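You operate a simulated robot arm through the tools that you are given. There is no shell and no other tool.

The job below is to be done with a simulated robot arm. You get a single attempt, and the scene is never put back.

JOB
Lighten the stain on tile two with pads ten, eleven and twelve.
Fine: soak each pad in the trough and lay it straight on the tile, one pad at a time.
Where things are to end (x, y in the base frame): pad ten within 20 mm of [580, 430]; pad eleven within 20 mm of [580, 330]; pad twelve within 20 mm of [580, 230].

Only the result counts: the job must be done as asked and must still hold three seconds after the hand-in. Knocking over, shifting, dropping, spilling or breaking anything else fails it.

ROBOT AND FRAMES
A 7-joint arm with a two-finger parallel gripper on a trunk, on a base that moves. Base frame: it is fixed to the floor where the robot stands at the start and does not move with it; the origin is under the middle of the robot, x ahead of it, y to its left, z up; the surface under the hand at the start is at about z = 800. Lengths are in mm, angles in degrees, forces in N, time in s.
With the tool pointing down near the work surface it reaches from about 280 to 720 mm from the robot's upright axis, wherever it stands. Its first joint turns from -166.0 to 166.0 degrees. Payload 3.43 kg.
Tool frame: the origin (TCP) lies between the finger pads and is the grasp point; the fingertips stand 34 mm ahead of it; z points along the fingers, y is the line along which they close. The gripper opens to 128 mm. The fingers are 24 mm wide and 12 mm thick; the gripper's body (48 by 130 mm) begins 96 mm behind the TCP.
Orientation is that of the tool frame in the base frame, as a unit quaternion [x, y, z, w]. With the fingers straight down and closing along the base's y, the tool's x points along the base's -x, its y along +y and its z along -z.

CONTROLS
- The arm moves only by the tool arm_command. Its argument "commands" is a list of rows, each a list of 3 entries, a list of its own where there are three numbers: the shift along the tool's x, y, z in units of 500 mm (1.0 is 500 mm), then the turn, a rotation vector about the tool's x, y, z in units of 180 degrees (1.0 is 180 degrees), then the finger opening in mm, from 0 to 128. In form: [[[tx, ty, tz], [rx, ry, rz], fingers], ...]. A call has 1 to 20 rows; each row is the pose to reach, as a shift and turn from the pose commanded when the call began, along the tool's axes at that moment. A call with a number of a shift or a turn outside -1 to 1 is refused whole. Rows are played at 5 a second. More than 50 mm and 8.6 degrees between two rows, or a gripper value outside its range, and nothing of the call is played. Where a pose cannot be reached the arm comes as near as it can. A force on the tool above 40 N (or 10 N above the force at the start of the call, whichever is more), or a blocked arm, ends the call early, and 0.2 s more pass. The fingers move at their own pace (about 108 mm/s each) and stop on an object; they squeeze with about 34 N. The grip force told is the motor's: it shows also when the fingers shut on nothing. Time passes only in rows, and 0.2 s behind the last, so rows that repeat a pose let the fingers close. It gives the time, the measured TCP pose, the force on the tool (base axes), the opening and the grip force at its end, in the units of the frame above (readings bear some noise), with the torque about the TCP (base axes, N m) and any sound that the robot's microphone picked up.
- Cameras (640 x 400 px; columns grow to the right, rows downward): "scene" is now at [-8.3, 134.3, 1534.3]; the picture's right is [-0.06, -1.00, 0.00], its down [-0.67, 0.04, -0.74] and it looks along [0.74, -0.04, -0.68] (base axes); focal length 271 px, centre (320, 200). "wrist" rides on the gripper at [76, -11, -160] in the tool frame; the picture's right is [0.15, 0.99, 0.00], its down [-0.88, 0.13, -0.46] and it looks along [-0.45, 0.07, 0.89] (tool axes); focal length 234 px, centre (320, 200). There is no depth. A picture from a camera that has moved, and an enlarged one, comes with that camera's place and axes in the base frame and with its lens.
- camera(camera): a new picture of that camera. No time passes.
- move_column(by): slides the trunk up (or, below 0, down) by that many mm; the arm and the scene camera ride with it, the base frame stays. It gives what a move gives, with no picture.
- roll_base(legs): drives the robot by 1 to 6 legs, each [ahead, left, turn to the left] in mm, mm and degrees, along the robot's own axes; the way and the turn of a leg run together, so that a leg with both is an arc; at most 1500 mm and 180 degrees a leg. The arm and the cameras ride along, it lands a little off, and it stops where it bumps. It gives what a move gives.
- pan_tilt(pan, tilt): turns the head with the scene camera to pan (to the left, within 86 degrees either way) and tilt (down, from -29 to 69), counted from straight ahead of the robot. It gives what a move gives.
- zoom(camera, box): a new picture of the part [left, top, right, bottom] of that camera's present view, enlarged. No time passes.
- sign_off(): hands the job in; it is judged then, once.

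Places have to be worked out from the pictures, the camera data and where the tool is seen. Open the gripper and draw the arm clear of the work before you hand the job in, unless the task says otherwise.

The tools are called after ">>>" as a command line: name --argument value ..., lists and objects as JSON in quotes. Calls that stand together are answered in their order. arm_command: Moves the arm, as the interface text tells. Its arguments: {"type":"object","properties":{"commands":{"type":"array"}},"required":["commands"]} The other tools are called the same way: move_column (by) moves the trunk up or down; roll_base (legs) drives the base; pan_tilt (pan, tilt) turns the head that bears the scene camera; camera (camera) takes a picture; zoom (camera, box) takes an enlarged picture of a part of a camera's view; sign_off () hands the job in.

At the start:

```text
time: 0.0
tool_pos: [415.0, 218.0, 1099.7]
tcp_rot: [0.0, 1.0, 0.0, 0.0]
ft_force: [1.3, 0.0, 0.0]
moment: [0.0, 0.01, 0.0]
width: 128.2
grip_force: 0.2
trunk travel left (down, up): [-250.0, 74.0]
robot x, y, heading: [2.2, -0.8, -0.1]
head pan, tilt (commanded): [-3.5, 42.5]
```

scene: 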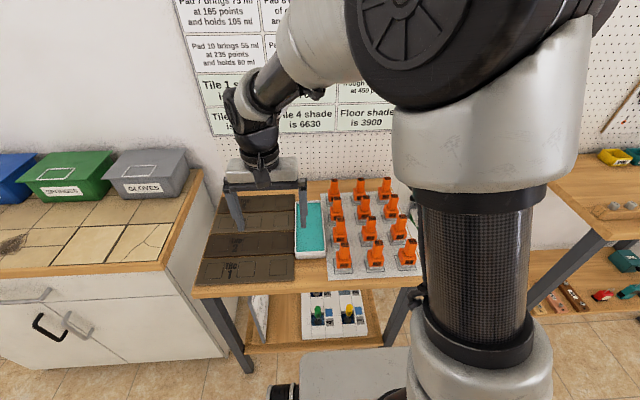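
wrist: 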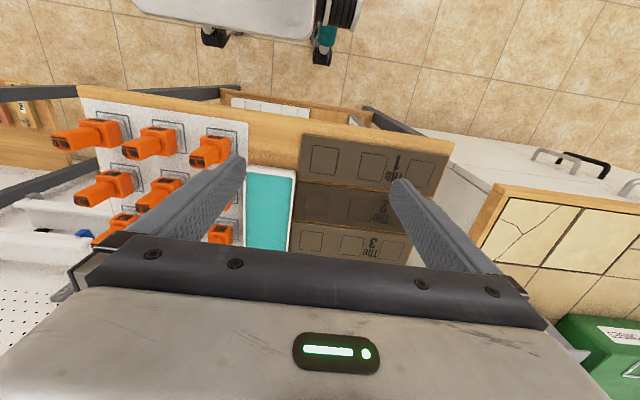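

The first pictures show a wall chart with text about pads and tiles, a tile area, a teal trough and a tray of orange-handled pads. I'll zoom in on the chart and the work surface to read everything.

>>> zoom --camera "scene" --box '[170, 0, 410, 140]'

>>> zoom --camera "scene" --box '[180, 160, 440, 310]'

>>> zoom --camera "wrist" --box '[60, 80, 480, 280]'

```text
2.67 times, centred on (290, 70) of scene
camera zoom: at [-8.3, 134.3, 1534.3], right [-0.06, -1.0, 0.0], down [-0.67, 0.04, -0.74], along [0.74, -0.04, -0.68], focal length 723 px, centre (400, 547)
```

zoom: 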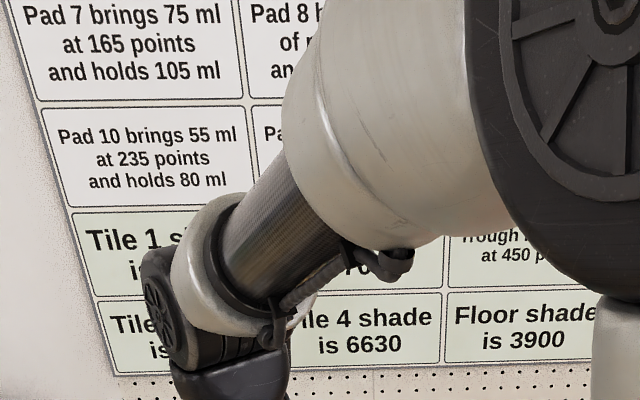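

```text
2.46 times, centred on (310, 235) of scene
camera zoom: at [-8.3, 134.3, 1534.3], right [-0.06, -1.0, 0.0], down [-0.67, 0.04, -0.74], along [0.74, -0.04, -0.68], focal length 668 px, centre (345, 114)
```

zoom: 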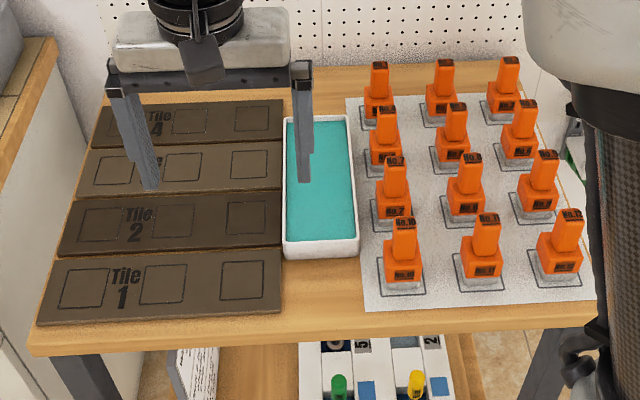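

```text
1.52 times, centred on (270, 180) of wrist
camera zoom: at [340.0, 206.0, 1259.5], right [-0.15, 0.99, 0.0], down [0.88, 0.13, 0.46], along [0.45, 0.07, -0.89], focal length 357 px, centre (396, 230)
```

zoom: 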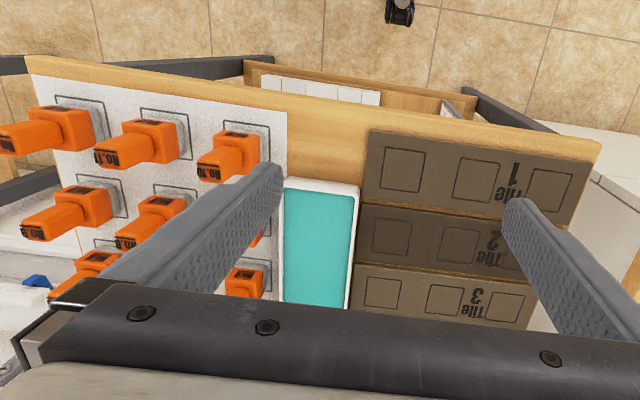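

The chart is partly hidden by the arm. I'll tilt the head up to see the whole chart.

>>> pan_tilt --pan 0 --tilt 10

>>> camera --camera "scene"

```text
time: 1.0
tool_pos: [415.6, 216.9, 1099.8]
tcp_rot: [0.0, 1.0, -0.001, 0.0]
ft_force: [0.5, 0.7, -0.1]
moment: [-0.02, -0.02, 0.0]
width: 127.8
grip_force: 0.2
trunk travel left (down, up): [-250.0, 74.0]
robot x, y, heading: [-2.4, 1.4, 0.0]
head pan, tilt (commanded): [0.0, 10.0]
```

```text
taken
camera scene: at [1.6, 139.3, 1585.6], right [0.0, -1.0, 0.0], down [-0.17, 0.0, -0.98], along [0.98, 0.0, -0.17], focal length 271 px, centre (320, 200)
```

scene: 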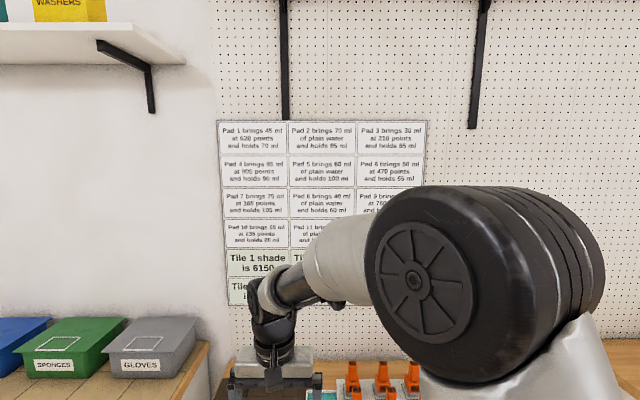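

Most of the chart is visible now; the lower right is hidden by the arm. I'll zoom in on what is visible.

>>> zoom --camera "scene" --box '[210, 110, 440, 254]'

>>> zoom --camera "scene" --box '[210, 180, 330, 310]'

```text
2.78 times, centred on (325, 182) of scene
camera zoom: at [1.6, 139.3, 1585.6], right [0.0, -1.0, 0.0], down [-0.17, 0.0, -0.98], along [0.98, 0.0, -0.17], focal length 753 px, centre (306, 250)
```

zoom: 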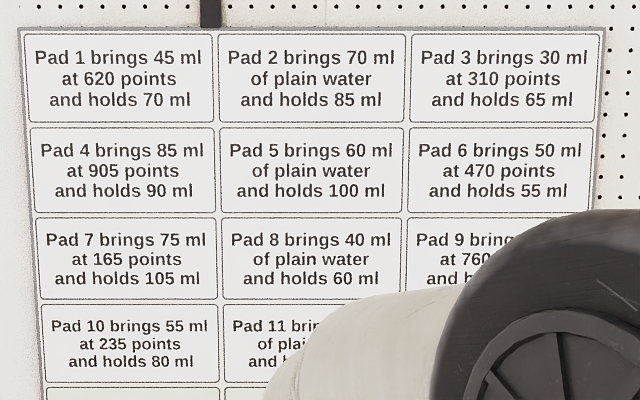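

```text
3.08 times, centred on (270, 245) of scene
camera zoom: at [1.6, 139.3, 1585.6], right [0.0, -1.0, 0.0], down [-0.17, 0.0, -0.98], along [0.98, 0.0, -0.17], focal length 834 px, centre (474, 62)
```

zoom: 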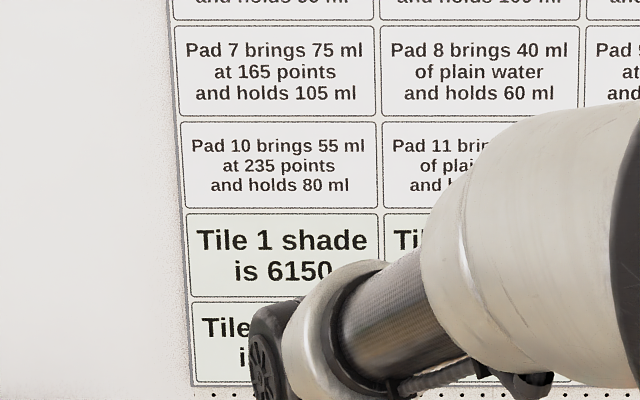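

Pads 10–12 seem to be in the row nearest the robot, and the rest of the chart is hidden by the arm. I'll move the hand to the right at the same height so the lower chart rows can be read.

>>> arm_command --commands '[[[0, -0.09, 0], [0, 0, 0], 128], [[0, -0.18, 0], [0, 0, 0], 128], [[0, -0.27, 0], [0, 0, 0], 128], [[0, -0.36, 0], [0, 0, 0], 128], [[0, -0.45, 0], [0, 0, 0], 128], [[0, -0.54, 0], [0, 0, 0], 128], [[0, -0.63, 0], [0, 0, 0], 128], [[0, -0.72, 0], [0, 0, 0], 128], [[0, -0.81, 0], [0, 0, 0], 128], [[0, -0.9, 0], [0, 0, 0], 128]]'

>>> camera --camera "scene"

```text
time: 3.2
tool_pos: [415.4, -232.9, 1101.8]
tcp_rot: [0.0, 1.0, 0.001, -0.001]
ft_force: [0.8, 0.2, 1.0]
moment: [-0.04, 0.03, 0.03]
width: 128.2
grip_force: 0.0
trunk travel left (down, up): [-250.0, 74.0]
robot x, y, heading: [-2.6, -2.2, -0.0]
head pan, tilt (commanded): [0.0, 10.0]
```

```text
taken
camera scene: at [1.6, 139.2, 1585.7], right [0.0, -1.0, 0.0], down [-0.17, 0.0, -0.98], along [0.98, 0.0, -0.17], focal length 271 px, centre (320, 200)
```

scene: 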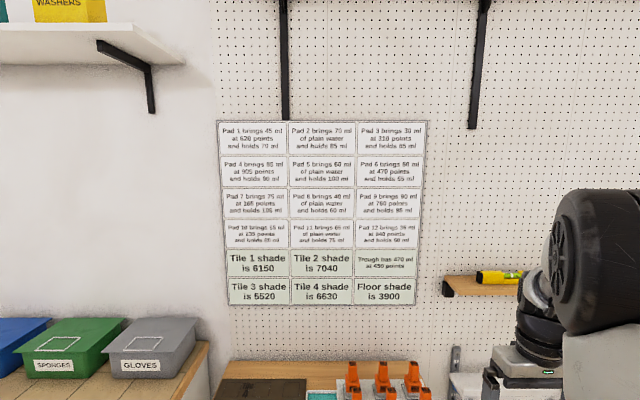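

The whole chart is clear now. I'll zoom in on the lower half.

>>> zoom --camera "scene" --box '[215, 180, 435, 310]'

>>> zoom --camera "scene" --box '[215, 115, 435, 255]'

>>> pan_tilt --pan 0 --tilt 50

>>> camera --camera "scene"

```text
2.91 times, centred on (325, 245) of scene
camera zoom: at [1.6, 139.2, 1585.7], right [0.0, -1.0, 0.0], down [-0.17, 0.0, -0.98], along [0.98, 0.0, -0.17], focal length 789 px, centre (306, 69)
```

zoom: 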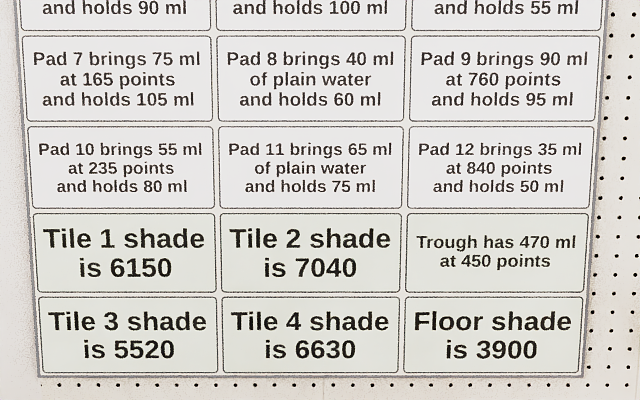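

```text
2.86 times, centred on (325, 185) of scene
camera zoom: at [1.6, 139.2, 1585.7], right [0.0, -1.0, 0.0], down [-0.17, 0.0, -0.98], along [0.98, 0.0, -0.17], focal length 775 px, centre (306, 243)
```

zoom: 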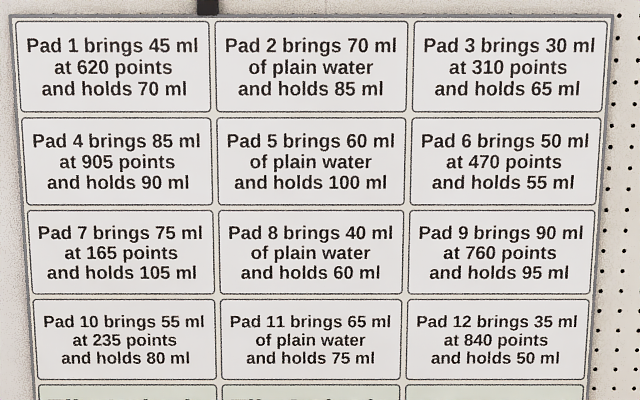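

```text
time: 4.2
tool_pos: [415.5, -232.5, 1101.1]
tcp_rot: [0.001, 1.0, 0.0, 0.0]
ft_force: [-0.6, 0.0, 0.4]
moment: [0.02, 0.01, 0.0]
width: 128.0
grip_force: 0.0
trunk travel left (down, up): [-250.0, 74.0]
robot x, y, heading: [1.4, 0.5, -0.0]
head pan, tilt (commanded): [0.0, 50.0]
```

```text
taken
camera scene: at [-14.4, 139.3, 1523.9], right [0.0, -1.0, 0.0], down [-0.77, 0.0, -0.64], along [0.64, 0.0, -0.77], focal length 271 px, centre (320, 200)
```

scene: 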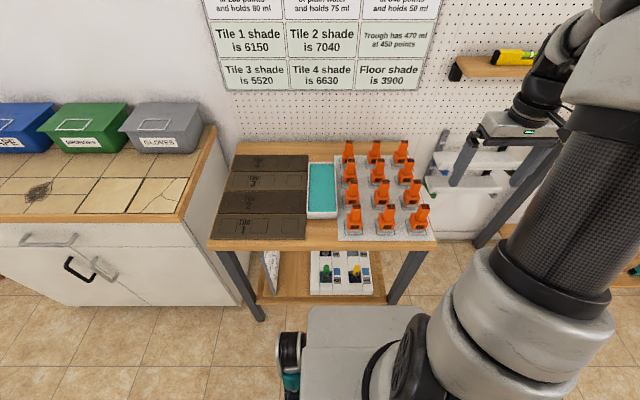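

The chart reads: pads 10 (55 ml at 235, holds 80), 11 (65 ml water, holds 75), 12 (35 ml at 840, holds 50), trough 470 ml at 450, tile 2 shade 7040, floor 3900. Now I'll look closely at the table, pad labels, and the shelf below for any other notes.

>>> zoom --camera "scene" --box '[205, 135, 325, 250]'

>>> zoom --camera "scene" --box '[300, 135, 440, 245]'

>>> zoom --camera "scene" --box '[240, 235, 440, 330]'

>>> zoom --camera "wrist" --box '[0, 0, 640, 400]'

```text
3.48 times, centred on (265, 192) of scene
camera zoom: at [-14.4, 139.3, 1523.9], right [0.0, -1.0, 0.0], down [-0.77, 0.0, -0.64], along [0.64, 0.0, -0.77], focal length 943 px, centre (511, 226)
```

zoom: 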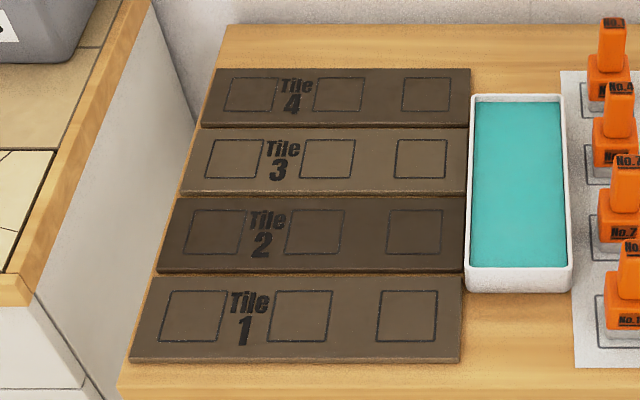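

```text
3.64 times, centred on (370, 190) of scene
camera zoom: at [-14.4, 139.3, 1523.9], right [0.0, -1.0, 0.0], down [-0.77, 0.0, -0.64], along [0.64, 0.0, -0.77], focal length 986 px, centre (138, 236)
```

zoom: 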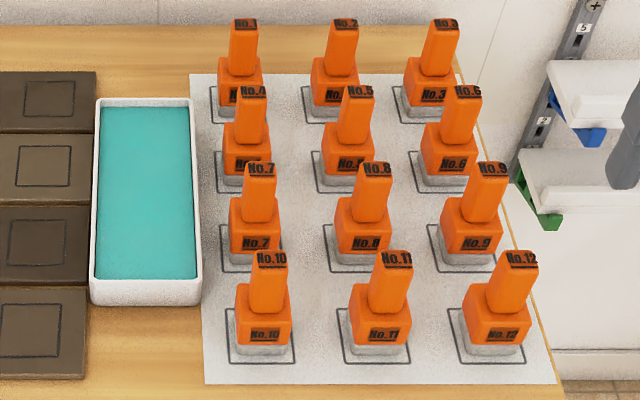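

```text
3.20 times, centred on (340, 282) of scene
camera zoom: at [-14.4, 139.3, 1523.9], right [0.0, -1.0, 0.0], down [-0.77, 0.0, -0.64], along [0.64, 0.0, -0.77], focal length 868 px, centre (256, -64)
```

zoom: 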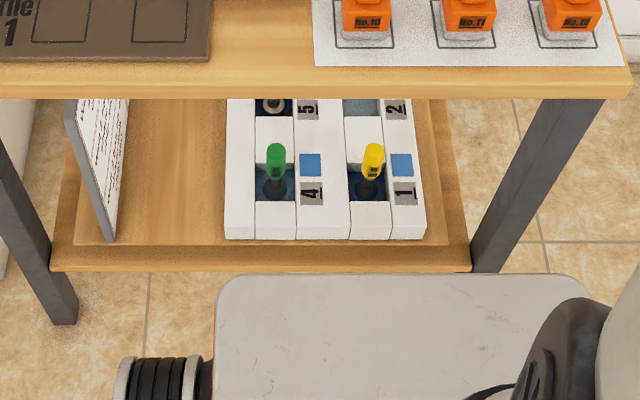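

```text
1.00 times, centred on (320, 200) of wrist (not enlarged: the box is as wide or as high as the picture)
camera zoom: at [339.5, -243.9, 1260.6], right [-0.15, 0.99, 0.0], down [0.88, 0.13, 0.46], along [0.45, 0.07, -0.89], focal length 234 px, centre (320, 200)
```

zoom: 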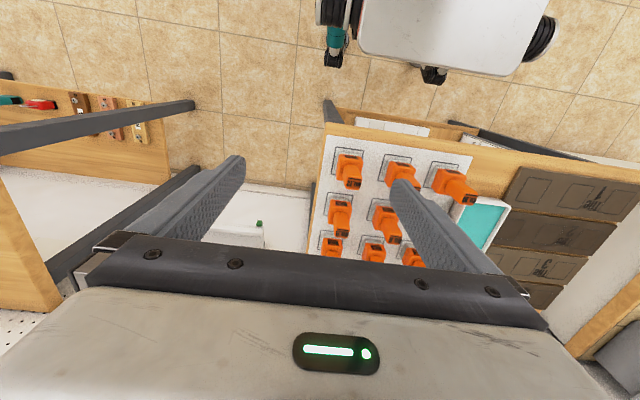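

There is a board with handwriting leaning under the table, seen nearly edge-on. I'll zoom in on it to see whether it bears on the work.

>>> zoom --camera "scene" --box '[255, 245, 300, 315]'

>>> pan_tilt --pan 40 --tilt 40

>>> camera --camera "scene"

>>> pan_tilt --pan -45 --tilt 30

>>> camera --camera "scene"

```text
5.71 times, centred on (278, 280) of scene
camera zoom: at [-14.4, 139.3, 1523.9], right [0.0, -1.0, 0.0], down [-0.77, 0.0, -0.64], along [0.64, 0.0, -0.77], focal length 1550 px, centre (563, -257)
```

zoom: 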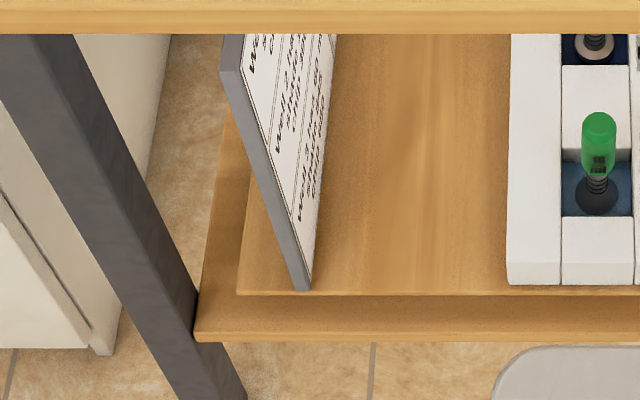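

```text
time: 5.3
tool_pos: [415.7, -232.3, 1101.7]
tcp_rot: [0.001, 1.0, 0.0, 0.0]
ft_force: [-0.1, -0.3, -0.2]
moment: [0.02, 0.01, -0.01]
width: 128.0
grip_force: 0.1
trunk travel left (down, up): [-250.0, 74.0]
robot x, y, heading: [-2.4, -1.0, 0.1]
head pan, tilt (commanded): [40.0, 40.0]
```

```text
taken
camera scene: at [-26.2, 193.9, 1538.0], right [0.64, -0.77, 0.0], down [-0.49, -0.41, -0.77], along [0.59, 0.49, -0.64], focal length 271 px, centre (320, 200)
```

scene: 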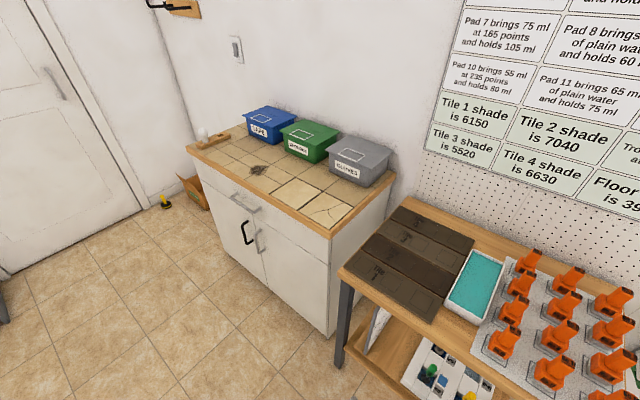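

```text
time: 6.9
tool_pos: [413.7, -232.8, 1100.7]
tcp_rot: [-0.001, 1.0, 0.001, 0.0]
ft_force: [-0.1, -0.1, -0.6]
moment: [0.0, 0.0, 0.02]
width: 128.0
grip_force: 0.2
trunk travel left (down, up): [-250.0, 74.0]
robot x, y, heading: [-2.1, 3.3, -0.1]
head pan, tilt (commanded): [-45.0, 30.0]
```

```text
taken
camera scene: at [-27.4, 75.4, 1553.3], right [-0.71, -0.71, 0.0], down [-0.35, 0.35, -0.87], along [0.61, -0.61, -0.5], focal length 271 px, centre (320, 200)
```

scene: 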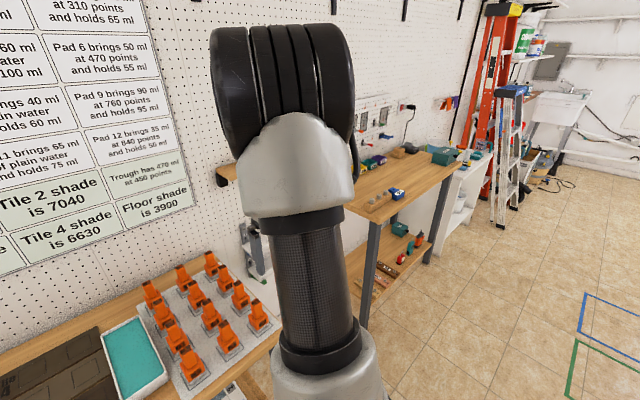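

The board's lines begin "Well …", apparently about the numbered rack on the shelf, but I want to read it fully before acting. First I'll check to both sides for free floor.

>>> pan_tilt --pan -86 --tilt 40

>>> camera --camera "scene"

>>> pan_tilt --pan 86 --tilt 40

>>> camera --camera "scene"

```text
time: 8.0
tool_pos: [416.3, -233.1, 1101.8]
tcp_rot: [0.0, 1.0, 0.0, 0.0]
ft_force: [0.0, 0.2, -0.4]
moment: [-0.01, -0.02, 0.03]
width: 127.9
grip_force: 0.2
trunk travel left (down, up): [-250.0, 74.0]
robot x, y, heading: [2.0, 3.0, 0.3]
head pan, tilt (commanded): [-85.9, 40.0]
```

```text
taken
camera scene: at [-85.3, 54.5, 1538.0], right [-1.0, -0.07, 0.0], down [-0.05, 0.64, -0.77], along [0.05, -0.76, -0.64], focal length 271 px, centre (320, 200)
```

scene: 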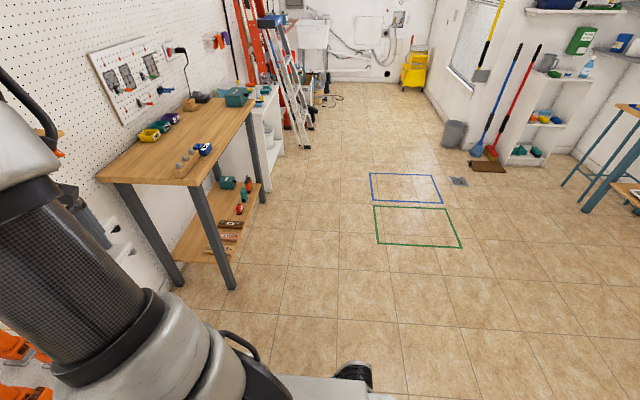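

```text
time: 10.6
tool_pos: [414.6, -233.5, 1101.9]
tcp_rot: [0.0, 1.0, 0.001, 0.001]
ft_force: [0.3, -0.6, 0.3]
moment: [0.03, 0.0, 0.0]
width: 127.7
grip_force: 0.0
trunk travel left (down, up): [-250.0, 74.0]
robot x, y, heading: [-0.3, -0.2, -0.3]
head pan, tilt (commanded): [85.9, 40.0]
```

```text
taken
camera scene: at [-85.3, 224.1, 1538.0], right [1.0, -0.07, 0.0], down [-0.05, -0.64, -0.77], along [0.05, 0.76, -0.64], focal length 271 px, centre (320, 200)
```

scene: 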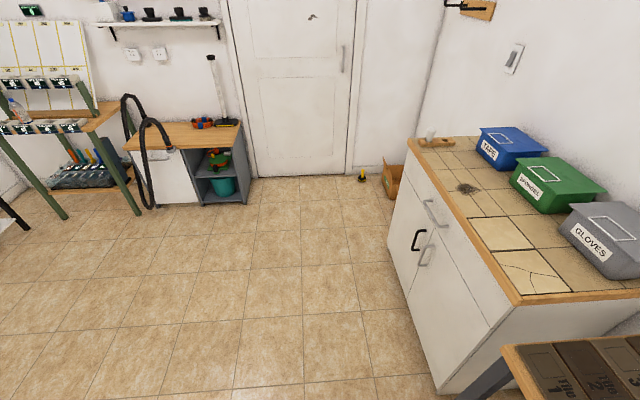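

The floor to the right and behind-right is free. I'll back off 450 mm and then go 500 mm to the right to read the board under the table from a better angle.

>>> roll_base --legs '[[-450, 0, 0], [0, -500, 0]]'

>>> pan_tilt --pan 40 --tilt 38

>>> camera --camera "scene"

```text
time: 18.2
tool_pos: [-29.8, -731.0, 1100.8]
tcp_rot: [0.001, 1.0, 0.0, 0.0]
ft_force: [0.8, 0.8, 1.0]
moment: [0.0, 0.04, 0.03]
width: 128.0
grip_force: 0.0
trunk travel left (down, up): [-250.0, 74.0]
robot x, y, heading: [-445.7, -500.3, 0.1]
head pan, tilt (commanded): [85.9, 40.0]
```

```text
time: 19.3
tool_pos: [-30.1, -731.4, 1101.4]
tcp_rot: [0.0, 1.0, 0.0, 0.0]
ft_force: [0.1, 0.7, -1.0]
moment: [0.01, -0.03, 0.03]
width: 128.1
grip_force: 0.0
trunk travel left (down, up): [-250.0, 74.0]
robot x, y, heading: [-446.3, -499.6, -0.2]
head pan, tilt (commanded): [40.0, 38.0]
```

```text
taken
camera scene: at [-470.6, -303.9, 1541.0], right [0.64, -0.77, 0.0], down [-0.47, -0.4, -0.79], along [0.6, 0.51, -0.62], focal length 271 px, centre (320, 200)
```

scene: 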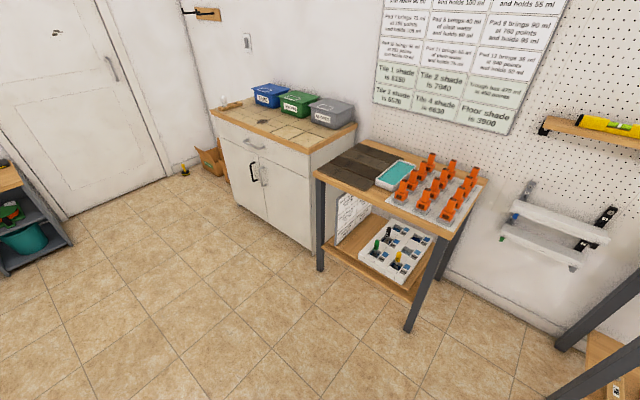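

Now the board's face shows. I'll zoom in on it.

>>> zoom --camera "scene" --box '[325, 185, 385, 250]'

>>> zoom --camera "scene" --box '[350, 210, 440, 280]'

```text
6.15 times, centred on (355, 218) of scene
camera zoom: at [-470.6, -303.9, 1541.0], right [0.64, -0.77, 0.0], down [-0.47, -0.4, -0.79], along [0.6, 0.51, -0.62], focal length 1669 px, centre (105, 92)
```

zoom: 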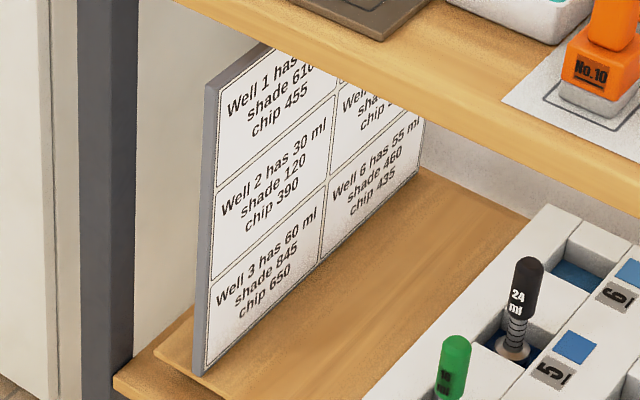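

```text
5.71 times, centred on (395, 245) of scene
camera zoom: at [-470.6, -303.9, 1541.0], right [0.64, -0.77, 0.0], down [-0.47, -0.4, -0.79], along [0.6, 0.51, -0.62], focal length 1550 px, centre (-109, -57)
```

zoom: 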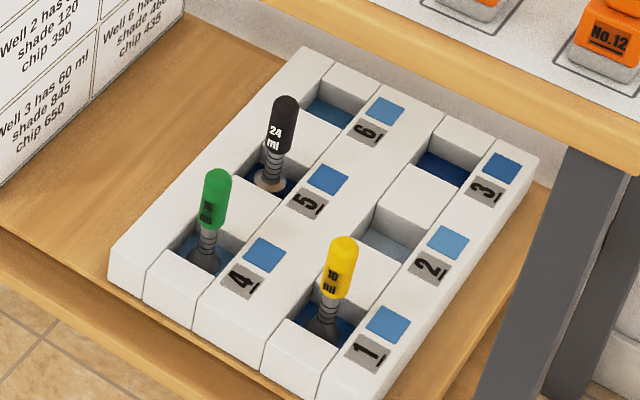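

The board concerns only the well rack on the lower shelf, so it has nothing to do with this job. I'll drive back to about (−15, 130), so that all pads, the trough and the slot at y=430 are within reach.

>>> roll_base --legs '[[0, 630, 0], [430, 0, 0]]'

>>> pan_tilt --pan -5 --tilt 52

>>> camera --camera "scene"

>>> camera --camera "wrist"

```text
time: 28.1
tool_pos: [395.5, -107.9, 1101.3]
tcp_rot: [0.004, 1.0, -0.001, 0.0]
ft_force: [0.0, -0.1, -0.2]
moment: [0.01, 0.0, -0.01]
width: 128.0
grip_force: 0.1
trunk travel left (down, up): [-250.0, 74.0]
robot x, y, heading: [-18.7, 131.4, -0.7]
head pan, tilt (commanded): [40.0, 38.0]
```

```text
time: 29.2
tool_pos: [394.7, -107.6, 1100.3]
tcp_rot: [0.004, 1.0, 0.0, 0.0]
ft_force: [1.2, 0.7, -0.2]
moment: [0.04, 0.03, 0.01]
width: 128.4
grip_force: 0.2
trunk travel left (down, up): [-250.0, 74.0]
robot x, y, heading: [-16.9, 131.6, -0.6]
head pan, tilt (commanded): [-5.0, 52.0]
```

```text
taken
camera scene: at [-33.4, 262.1, 1521.2], right [-0.09, -1.0, 0.0], down [-0.78, 0.07, -0.62], along [0.61, -0.06, -0.79], focal length 271 px, centre (320, 200)
```

scene: 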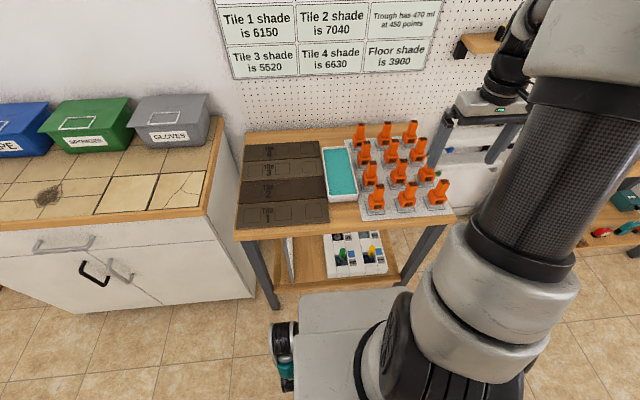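

```text
taken
camera wrist: at [319.6, -117.8, 1260.6], right [-0.14, 0.99, 0.0], down [0.88, 0.12, 0.46], along [0.45, 0.06, -0.89], focal length 234 px, centre (320, 200)
```

wrist: 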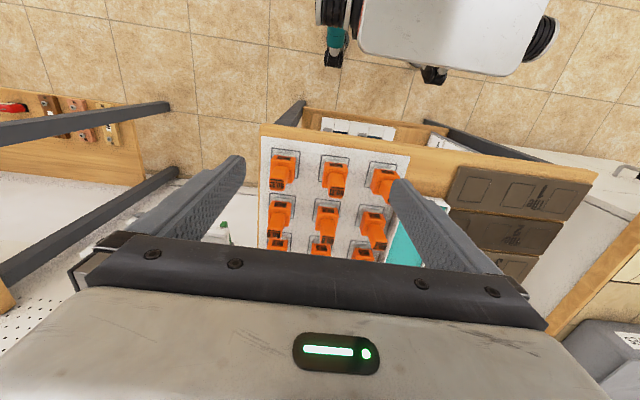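

I'm back at about (−17, 131) with heading −0.6°. I'll zoom both cameras in on the pads to measure their places and sizes.

>>> zoom --camera "wrist" --box '[250, 115, 450, 240]'

>>> zoom --camera "scene" --box '[310, 110, 460, 220]'

>>> zoom --camera "scene" --box '[230, 130, 370, 240]'

```text
3.20 times, centred on (350, 178) of wrist
camera zoom: at [319.6, -117.8, 1260.6], right [-0.14, 0.99, 0.0], down [0.88, 0.12, 0.46], along [0.45, 0.06, -0.89], focal length 749 px, centre (224, 272)
```

zoom: 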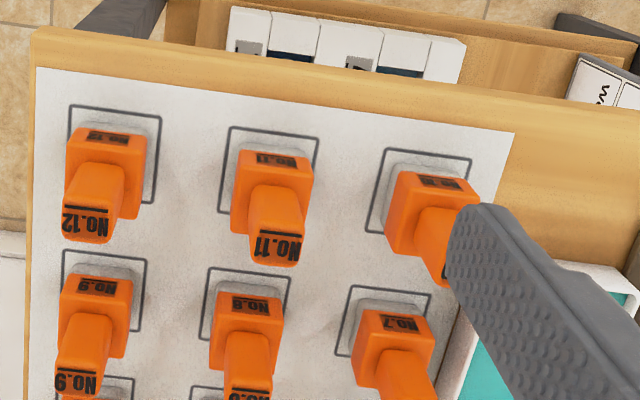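

```text
3.64 times, centred on (385, 165) of scene
camera zoom: at [-33.4, 262.1, 1521.2], right [-0.09, -1.0, 0.0], down [-0.78, 0.07, -0.62], along [0.61, -0.06, -0.79], focal length 986 px, centre (84, 327)
```

zoom: 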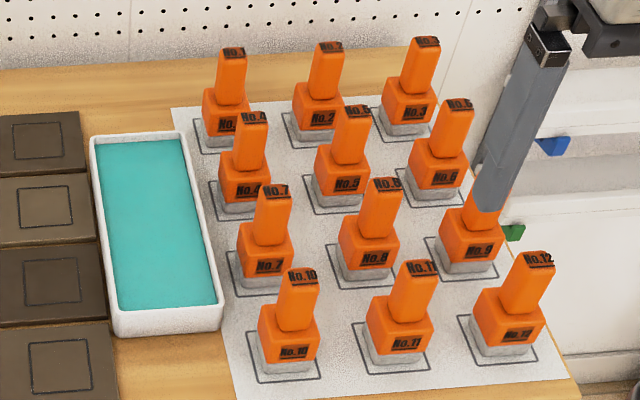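

```text
3.64 times, centred on (300, 185) of scene
camera zoom: at [-33.4, 262.1, 1521.2], right [-0.09, -1.0, 0.0], down [-0.78, 0.07, -0.62], along [0.61, -0.06, -0.79], focal length 986 px, centre (393, 254)
```

zoom: 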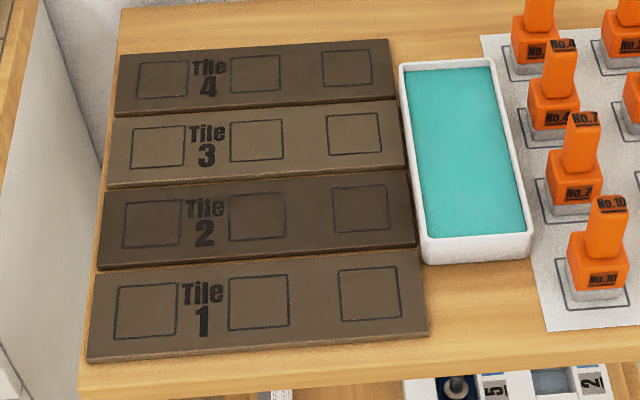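

Working from the pictures, the pads stand at about (478, 33), (478, −67), (478, −168), and the trough spans x 515–758, y 83–178. I'll hover above pad ten at TCP height about 1000, with fingers at 60 mm, and correct the small yaw.

>>> arm_command --commands '[[[-0.041, 0.071, 0], [0, 0, -0.0026], 60], [[-0.082, 0.142, 0], [0, 0, -0.0026], 60], [[-0.123, 0.213, 0], [0, 0, -0.0026], 60], [[-0.164, 0.2834, 0], [0, 0, -0.0026], 60], [[-0.164, 0.2834, 0.08], [0, 0, -0.0026], 60], [[-0.164, 0.2834, 0.16], [0, 0, -0.0026], 60], [[-0.164, 0.2834, 0.2], [0, 0, -0.0026], 60], [[-0.164, 0.2834, 0.2], [0, 0, -0.0026], 60]]'

>>> camera --camera "scene"

>>> camera --camera "wrist"

```text
time: 31.0
tool_pos: [479.8, 34.7, 1001.4]
tcp_rot: [0.0, 1.0, 0.0, 0.0]
ft_force: [0.3, 0.4, -0.8]
moment: [-0.01, -0.01, 0.0]
width: 60.3
grip_force: 0.0
trunk travel left (down, up): [-250.0, 74.0]
robot x, y, heading: [-16.9, 129.6, -0.5]
head pan, tilt (commanded): [-5.0, 52.0]
```

```text
taken
camera scene: at [-33.4, 262.0, 1521.2], right [-0.1, -1.0, 0.0], down [-0.78, 0.08, -0.62], along [0.61, -0.06, -0.79], focal length 271 px, centre (320, 200)
```

scene: 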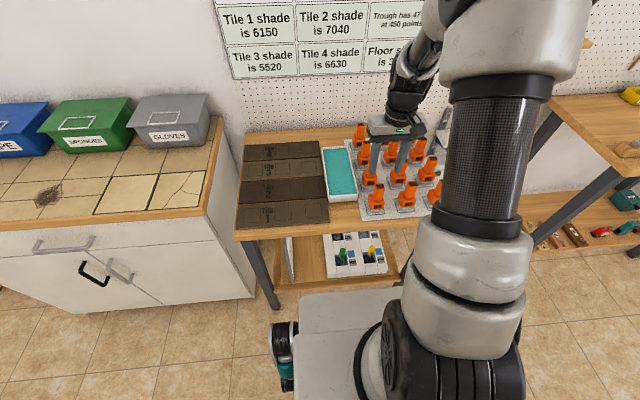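

```text
taken
camera wrist: at [403.6, 21.8, 1160.7], right [-0.15, 0.99, 0.0], down [0.88, 0.13, 0.46], along [0.45, 0.07, -0.89], focal length 234 px, centre (320, 200)
```

wrist: 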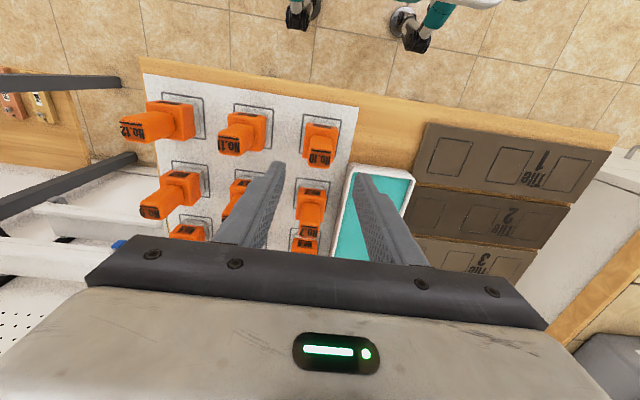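

The hand hovers over the row of pad ten. I'll zoom both views to measure the pad's place and heights precisely.

>>> zoom --camera "wrist" --box '[250, 80, 410, 180]'

>>> zoom --camera "scene" --box '[340, 150, 460, 225]'

>>> zoom --camera "wrist" --box '[130, 60, 350, 200]'

```text
4.00 times, centred on (330, 130) of wrist
camera zoom: at [403.6, 21.8, 1160.7], right [-0.15, 0.99, 0.0], down [0.88, 0.13, 0.46], along [0.45, 0.07, -0.89], focal length 937 px, centre (280, 480)
```

zoom: 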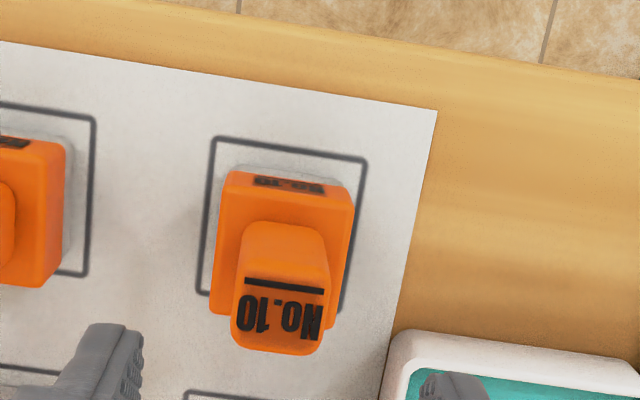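

```text
5.33 times, centred on (400, 188) of scene
camera zoom: at [-33.4, 262.0, 1521.2], right [-0.1, -1.0, 0.0], down [-0.78, 0.08, -0.62], along [0.61, -0.06, -0.79], focal length 1446 px, centre (-107, 267)
```

zoom: 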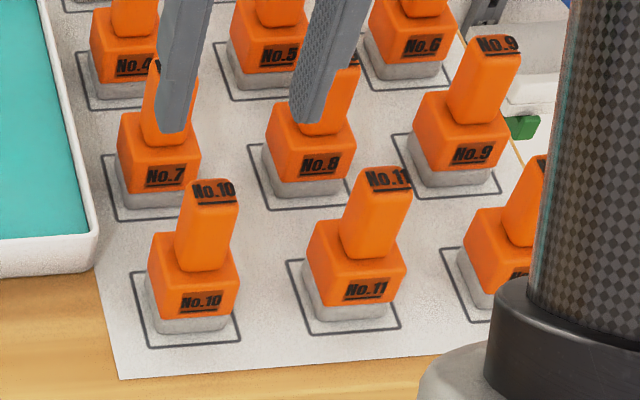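

```text
2.86 times, centred on (240, 130) of wrist
camera zoom: at [403.6, 21.8, 1160.7], right [-0.15, 0.99, 0.0], down [0.88, 0.13, 0.46], along [0.45, 0.07, -0.89], focal length 669 px, centre (549, 400)
```

zoom: 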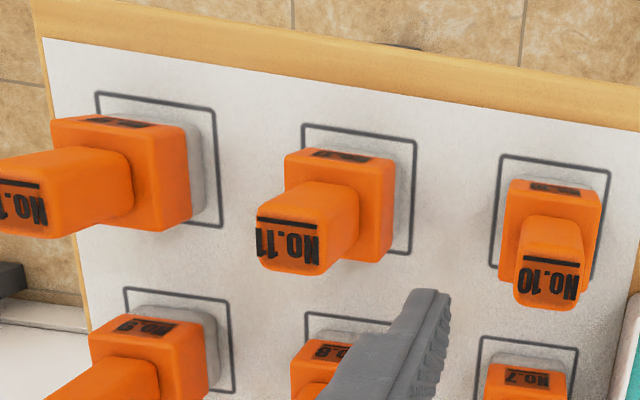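

Pad ten's centre is at about (478, 33). Its handle spans z ≈ 855–915, with the wider block below it. I'll lower the TCP to about z 894, with the fingertips just above the block shoulder, and then look before closing.

>>> arm_command --commands '[[[0.003, 0, 0.06], [0, 0, 0], 60], [[0.003, 0, 0.12], [0, 0, 0], 60], [[0.003, 0, 0.17], [0, 0, 0], 60], [[0.003, 0, 0.205], [0, 0, 0], 60], [[0.003, 0, 0.213], [0, 0, 0], 60], [[0.003, 0, 0.213], [0, 0, 0], 60]]'

>>> zoom --camera "wrist" --box '[220, 90, 440, 230]'

>>> zoom --camera "scene" --box '[340, 140, 460, 225]'

```text
time: 32.4
tool_pos: [476.9, 34.1, 895.5]
tcp_rot: [0.0, 1.0, 0.0, 0.0]
ft_force: [0.4, -0.4, 0.6]
moment: [0.0, -0.03, -0.01]
width: 60.0
grip_force: 0.2
trunk travel left (down, up): [-250.0, 74.0]
robot x, y, heading: [-17.4, 131.2, -0.6]
head pan, tilt (commanded): [-5.0, 52.0]
```

```text
2.86 times, centred on (330, 160) of wrist
camera zoom: at [401.5, 22.6, 1054.3], right [-0.15, 0.99, 0.0], down [0.88, 0.13, 0.46], along [0.45, 0.07, -0.89], focal length 669 px, centre (291, 314)
```

zoom: 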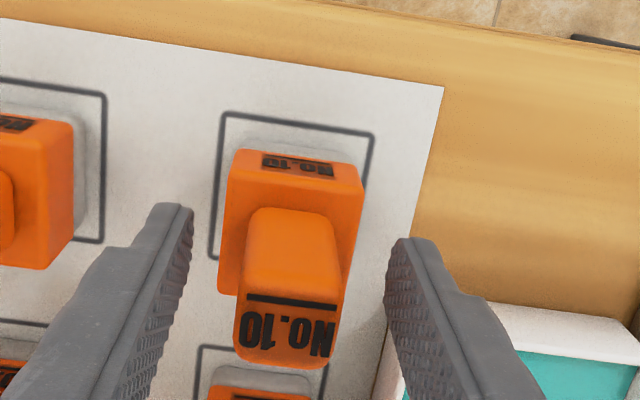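

```text
4.71 times, centred on (400, 182) of scene
camera zoom: at [-33.4, 262.0, 1521.2], right [-0.1, -1.0, 0.0], down [-0.78, 0.08, -0.62], along [0.61, -0.06, -0.79], focal length 1276 px, centre (-56, 282)
```

zoom: 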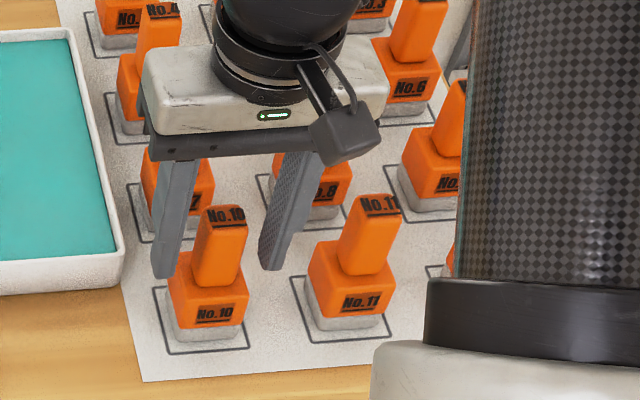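

The handle sits centred between the fingers at about (477, 33). I'll close on it.

>>> arm_command --commands '[[[0, 0, 0], [0, 0, 0], 15], [[0, 0, 0], [0, 0, 0], 15], [[0, 0, 0], [0, 0, 0], 15], [[0, 0, 0], [0, 0, 0], 15], [[0, 0, 0], [0, 0, 0], 15]]'

>>> zoom --camera "wrist" --box '[220, 90, 440, 230]'

```text
time: 33.6
tool_pos: [476.4, 33.9, 894.8]
tcp_rot: [0.0, 1.0, 0.0, -0.001]
ft_force: [-0.3, 0.0, 0.3]
moment: [0.0, -0.02, 0.01]
width: 26.6
grip_force: 33.4
trunk travel left (down, up): [-250.0, 74.0]
robot x, y, heading: [-14.6, 128.4, -0.4]
head pan, tilt (commanded): [-5.0, 52.0]
```

```text
2.86 times, centred on (330, 160) of wrist
camera zoom: at [401.5, 22.6, 1054.5], right [-0.15, 0.99, 0.0], down [0.88, 0.13, 0.46], along [0.45, 0.07, -0.89], focal length 669 px, centre (291, 314)
```

zoom: 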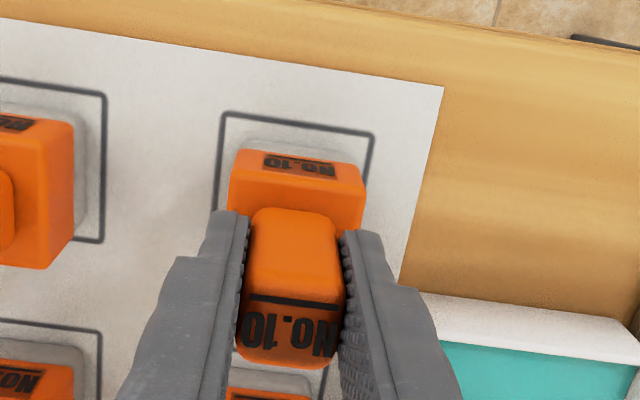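

Pad ten is held (opening 26.6 mm, 33 N). I'll lift it straight up 100 mm and check it came along.

>>> arm_command --commands '[[[0, 0, -0.03], [0, 0, 0], 15], [[0, 0, -0.08], [0, 0, 0], 15], [[0, 0, -0.14], [0, 0, 0], 15], [[0, 0, -0.2], [0, 0, 0], 15], [[0, 0, -0.2], [0, 0, 0], 15]]'

>>> camera --camera "wrist"

>>> zoom --camera "scene" --box '[310, 130, 460, 225]'

```text
time: 34.8
tool_pos: [476.8, 34.9, 994.7]
tcp_rot: [0.0, 1.0, 0.0, 0.001]
ft_force: [0.2, -0.4, -1.5]
moment: [-0.02, 0.02, -0.01]
width: 26.7
grip_force: 33.6
trunk travel left (down, up): [-250.0, 74.0]
robot x, y, heading: [-20.8, 127.9, -0.7]
head pan, tilt (commanded): [-5.0, 52.0]
```

```text
taken
camera wrist: at [401.2, 23.1, 1154.2], right [-0.15, 0.99, 0.0], down [0.88, 0.13, 0.46], along [0.45, 0.07, -0.89], focal length 234 px, centre (320, 200)
```

wrist: 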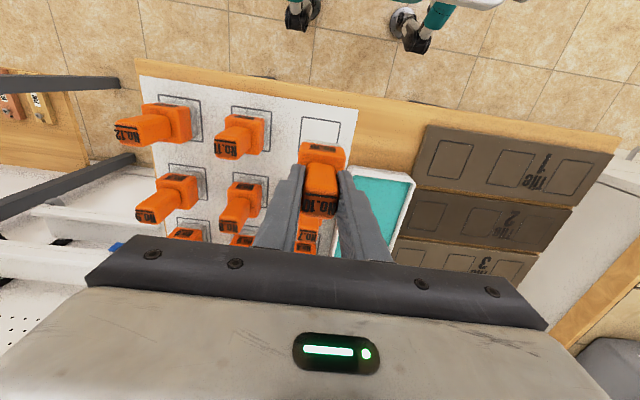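

```text
4.21 times, centred on (385, 178) of scene
camera zoom: at [-33.4, 262.0, 1521.2], right [-0.1, -1.0, 0.0], down [-0.78, 0.08, -0.62], along [0.61, -0.06, -0.79], focal length 1142 px, centre (46, 295)
```

zoom: 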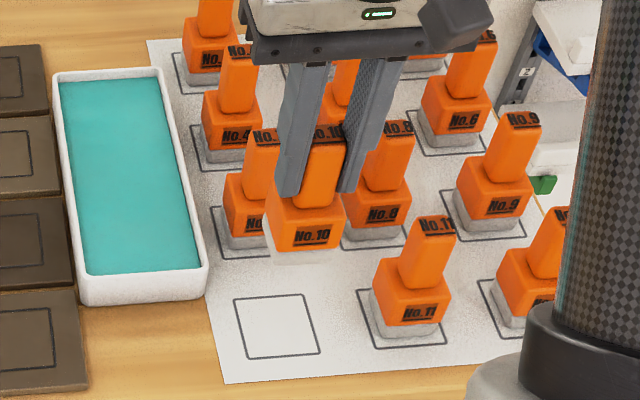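

Pad ten is up and its outline on the sheet is empty. I'll carry it left to y = 131 and then ahead to x = 600, above the trough, staying at this height.

>>> arm_command --commands '[[[0, 0.06, 0], [0, 0, 0], 15], [[0, 0.13, 0], [0, 0, 0], 15], [[0, 0.194, 0], [0, 0, 0], 15], [[-0.06, 0.194, 0], [0, 0, 0], 15], [[-0.13, 0.194, 0], [0, 0, 0], 15], [[-0.2, 0.194, 0], [0, 0, 0], 15], [[-0.246, 0.194, 0], [0, 0, 0], 15], [[-0.246, 0.194, 0], [0, 0, 0], 15]]'

>>> camera --camera "wrist"

>>> zoom --camera "scene" --box '[290, 110, 420, 220]'

```text
time: 36.6
tool_pos: [599.8, 131.4, 995.5]
tcp_rot: [0.0, 1.0, 0.0, 0.0]
ft_force: [1.0, -0.5, -2.2]
moment: [-0.03, -0.01, 0.01]
width: 26.7
grip_force: 34.1
trunk travel left (down, up): [-250.0, 74.0]
robot x, y, heading: [-17.4, 127.6, -0.4]
head pan, tilt (commanded): [-5.0, 52.0]
```

```text
taken
camera wrist: at [524.8, 119.8, 1154.9], right [-0.15, 0.99, 0.0], down [0.88, 0.13, 0.46], along [0.45, 0.07, -0.89], focal length 234 px, centre (320, 200)
```

wrist: 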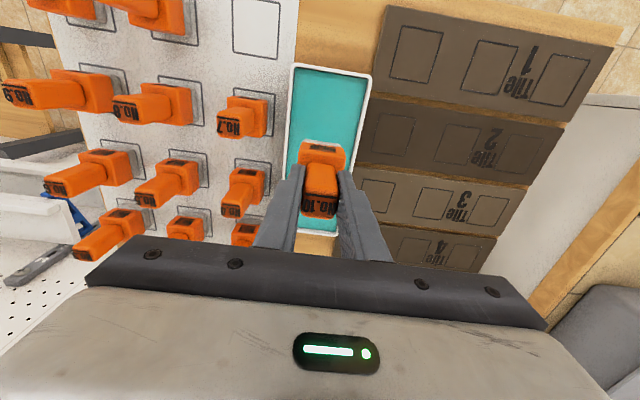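

```text
3.64 times, centred on (355, 165) of scene
camera zoom: at [-33.2, 262.0, 1521.2], right [-0.1, -1.0, 0.0], down [-0.78, 0.08, -0.62], along [0.61, -0.06, -0.79], focal length 986 px, centre (193, 327)
```

zoom: 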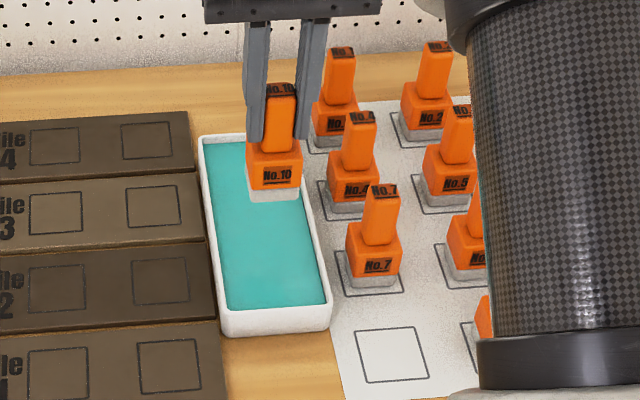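

The pad hangs over the trough. I'll zoom the wrist view to judge walls, liquid level and the pad's clearance.

>>> zoom --camera "wrist" --box '[250, 50, 410, 150]'

>>> zoom --camera "wrist" --box '[250, 130, 410, 240]'

>>> zoom --camera "scene" --box '[335, 130, 415, 210]'

```text
4.00 times, centred on (330, 100) of wrist
camera zoom: at [524.8, 119.8, 1154.9], right [-0.15, 0.99, 0.0], down [0.88, 0.13, 0.46], along [0.45, 0.07, -0.89], focal length 937 px, centre (280, 600)
```

zoom: 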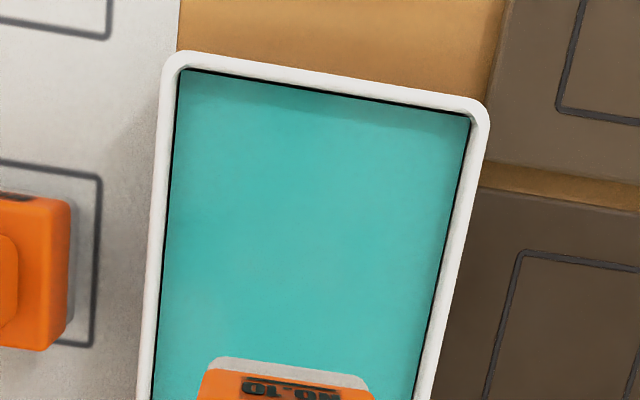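

```text
3.64 times, centred on (330, 185) of wrist
camera zoom: at [524.8, 119.8, 1154.9], right [-0.15, 0.99, 0.0], down [0.88, 0.13, 0.46], along [0.45, 0.07, -0.89], focal length 852 px, centre (284, 254)
```

zoom: 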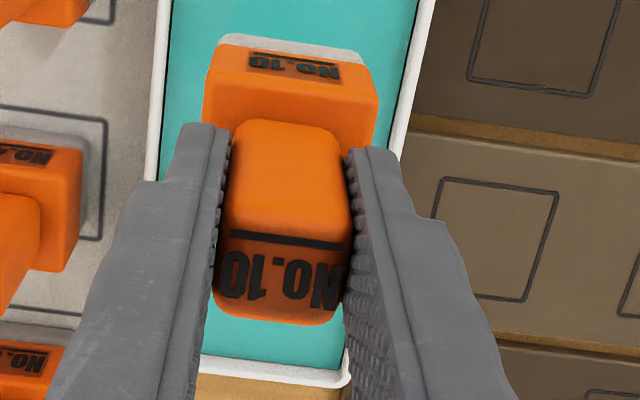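

```text
5.00 times, centred on (375, 170) of scene
camera zoom: at [-33.2, 262.0, 1521.2], right [-0.1, -1.0, 0.0], down [-0.78, 0.08, -0.62], along [0.61, -0.06, -0.79], focal length 1356 px, centre (45, 350)
```

zoom: 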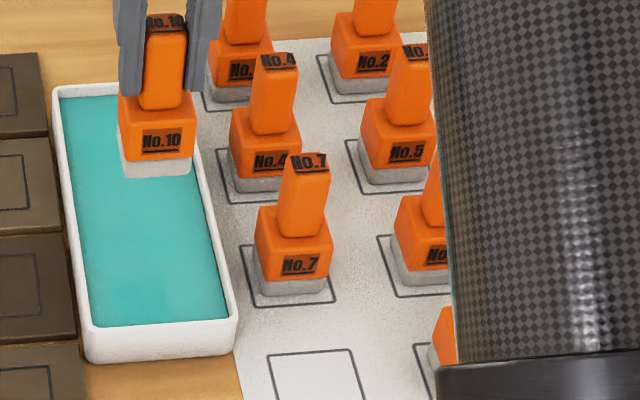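

The liquid surface is at about z 827, just under the rim at about 834, and the trough interior is y 87–177. The pad bottom is TCP − 94, so I'll lower it to TCP 906 (bottom ≈ 812) and hold it for about 2 s.

>>> arm_command --commands '[[[0, 0, 0.06], [0, 0, 0], 15], [[0, 0, 0.11], [0, 0, 0], 15], [[0, 0, 0.14], [0, 0, 0], 15], [[0, 0, 0.155], [0, 0, 0], 15], [[0, 0, 0.167], [0, 0, 0], 15], [[0, 0, 0.178], [0, 0, 0], 15], [[0, 0, 0.178], [0, 0, 0], 15], [[0, 0, 0.178], [0, 0, 0], 15], [[0, 0, 0.178], [0, 0, 0], 15], [[0, 0, 0.178], [0, 0, 0], 15], [[0, 0, 0.178], [0, 0, 0], 15], [[0, 0, 0.178], [0, 0, 0], 15]]'

>>> zoom --camera "scene" --box '[310, 130, 410, 220]'

>>> zoom --camera "wrist" --box '[230, 60, 430, 240]'

```text
time: 39.2
tool_pos: [599.6, 131.4, 905.8]
tcp_rot: [0.0, 1.0, 0.0, 0.0]
ft_force: [-0.6, 0.6, -1.4]
moment: [-0.02, -0.01, 0.02]
width: 26.5
grip_force: 34.5
trunk travel left (down, up): [-250.0, 74.0]
robot x, y, heading: [-20.3, 129.5, -0.3]
head pan, tilt (commanded): [-5.0, 52.0]
```

```text
4.44 times, centred on (360, 175) of scene
camera zoom: at [-33.3, 262.0, 1521.2], right [-0.1, -1.0, 0.0], down [-0.78, 0.08, -0.62], along [0.61, -0.06, -0.79], focal length 1205 px, centre (142, 311)
```

zoom: 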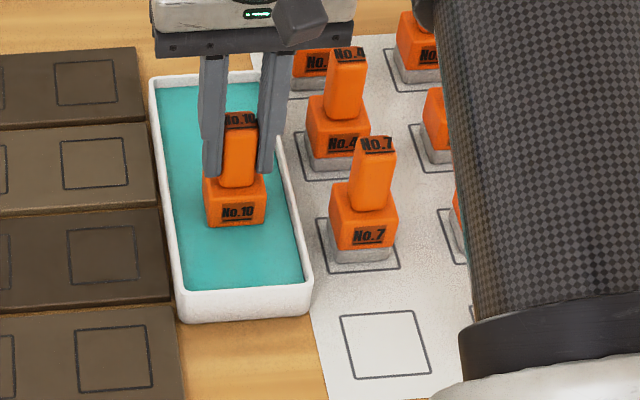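

```text
2.22 times, centred on (330, 150) of wrist
camera zoom: at [524.6, 119.9, 1065.4], right [-0.15, 0.99, 0.0], down [0.88, 0.13, 0.46], along [0.45, 0.07, -0.89], focal length 520 px, centre (298, 311)
```

zoom: 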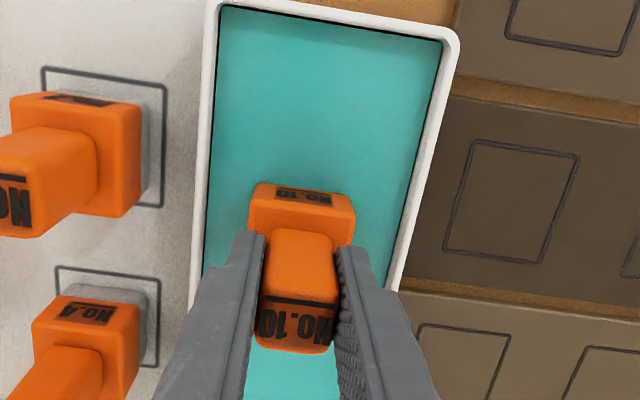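

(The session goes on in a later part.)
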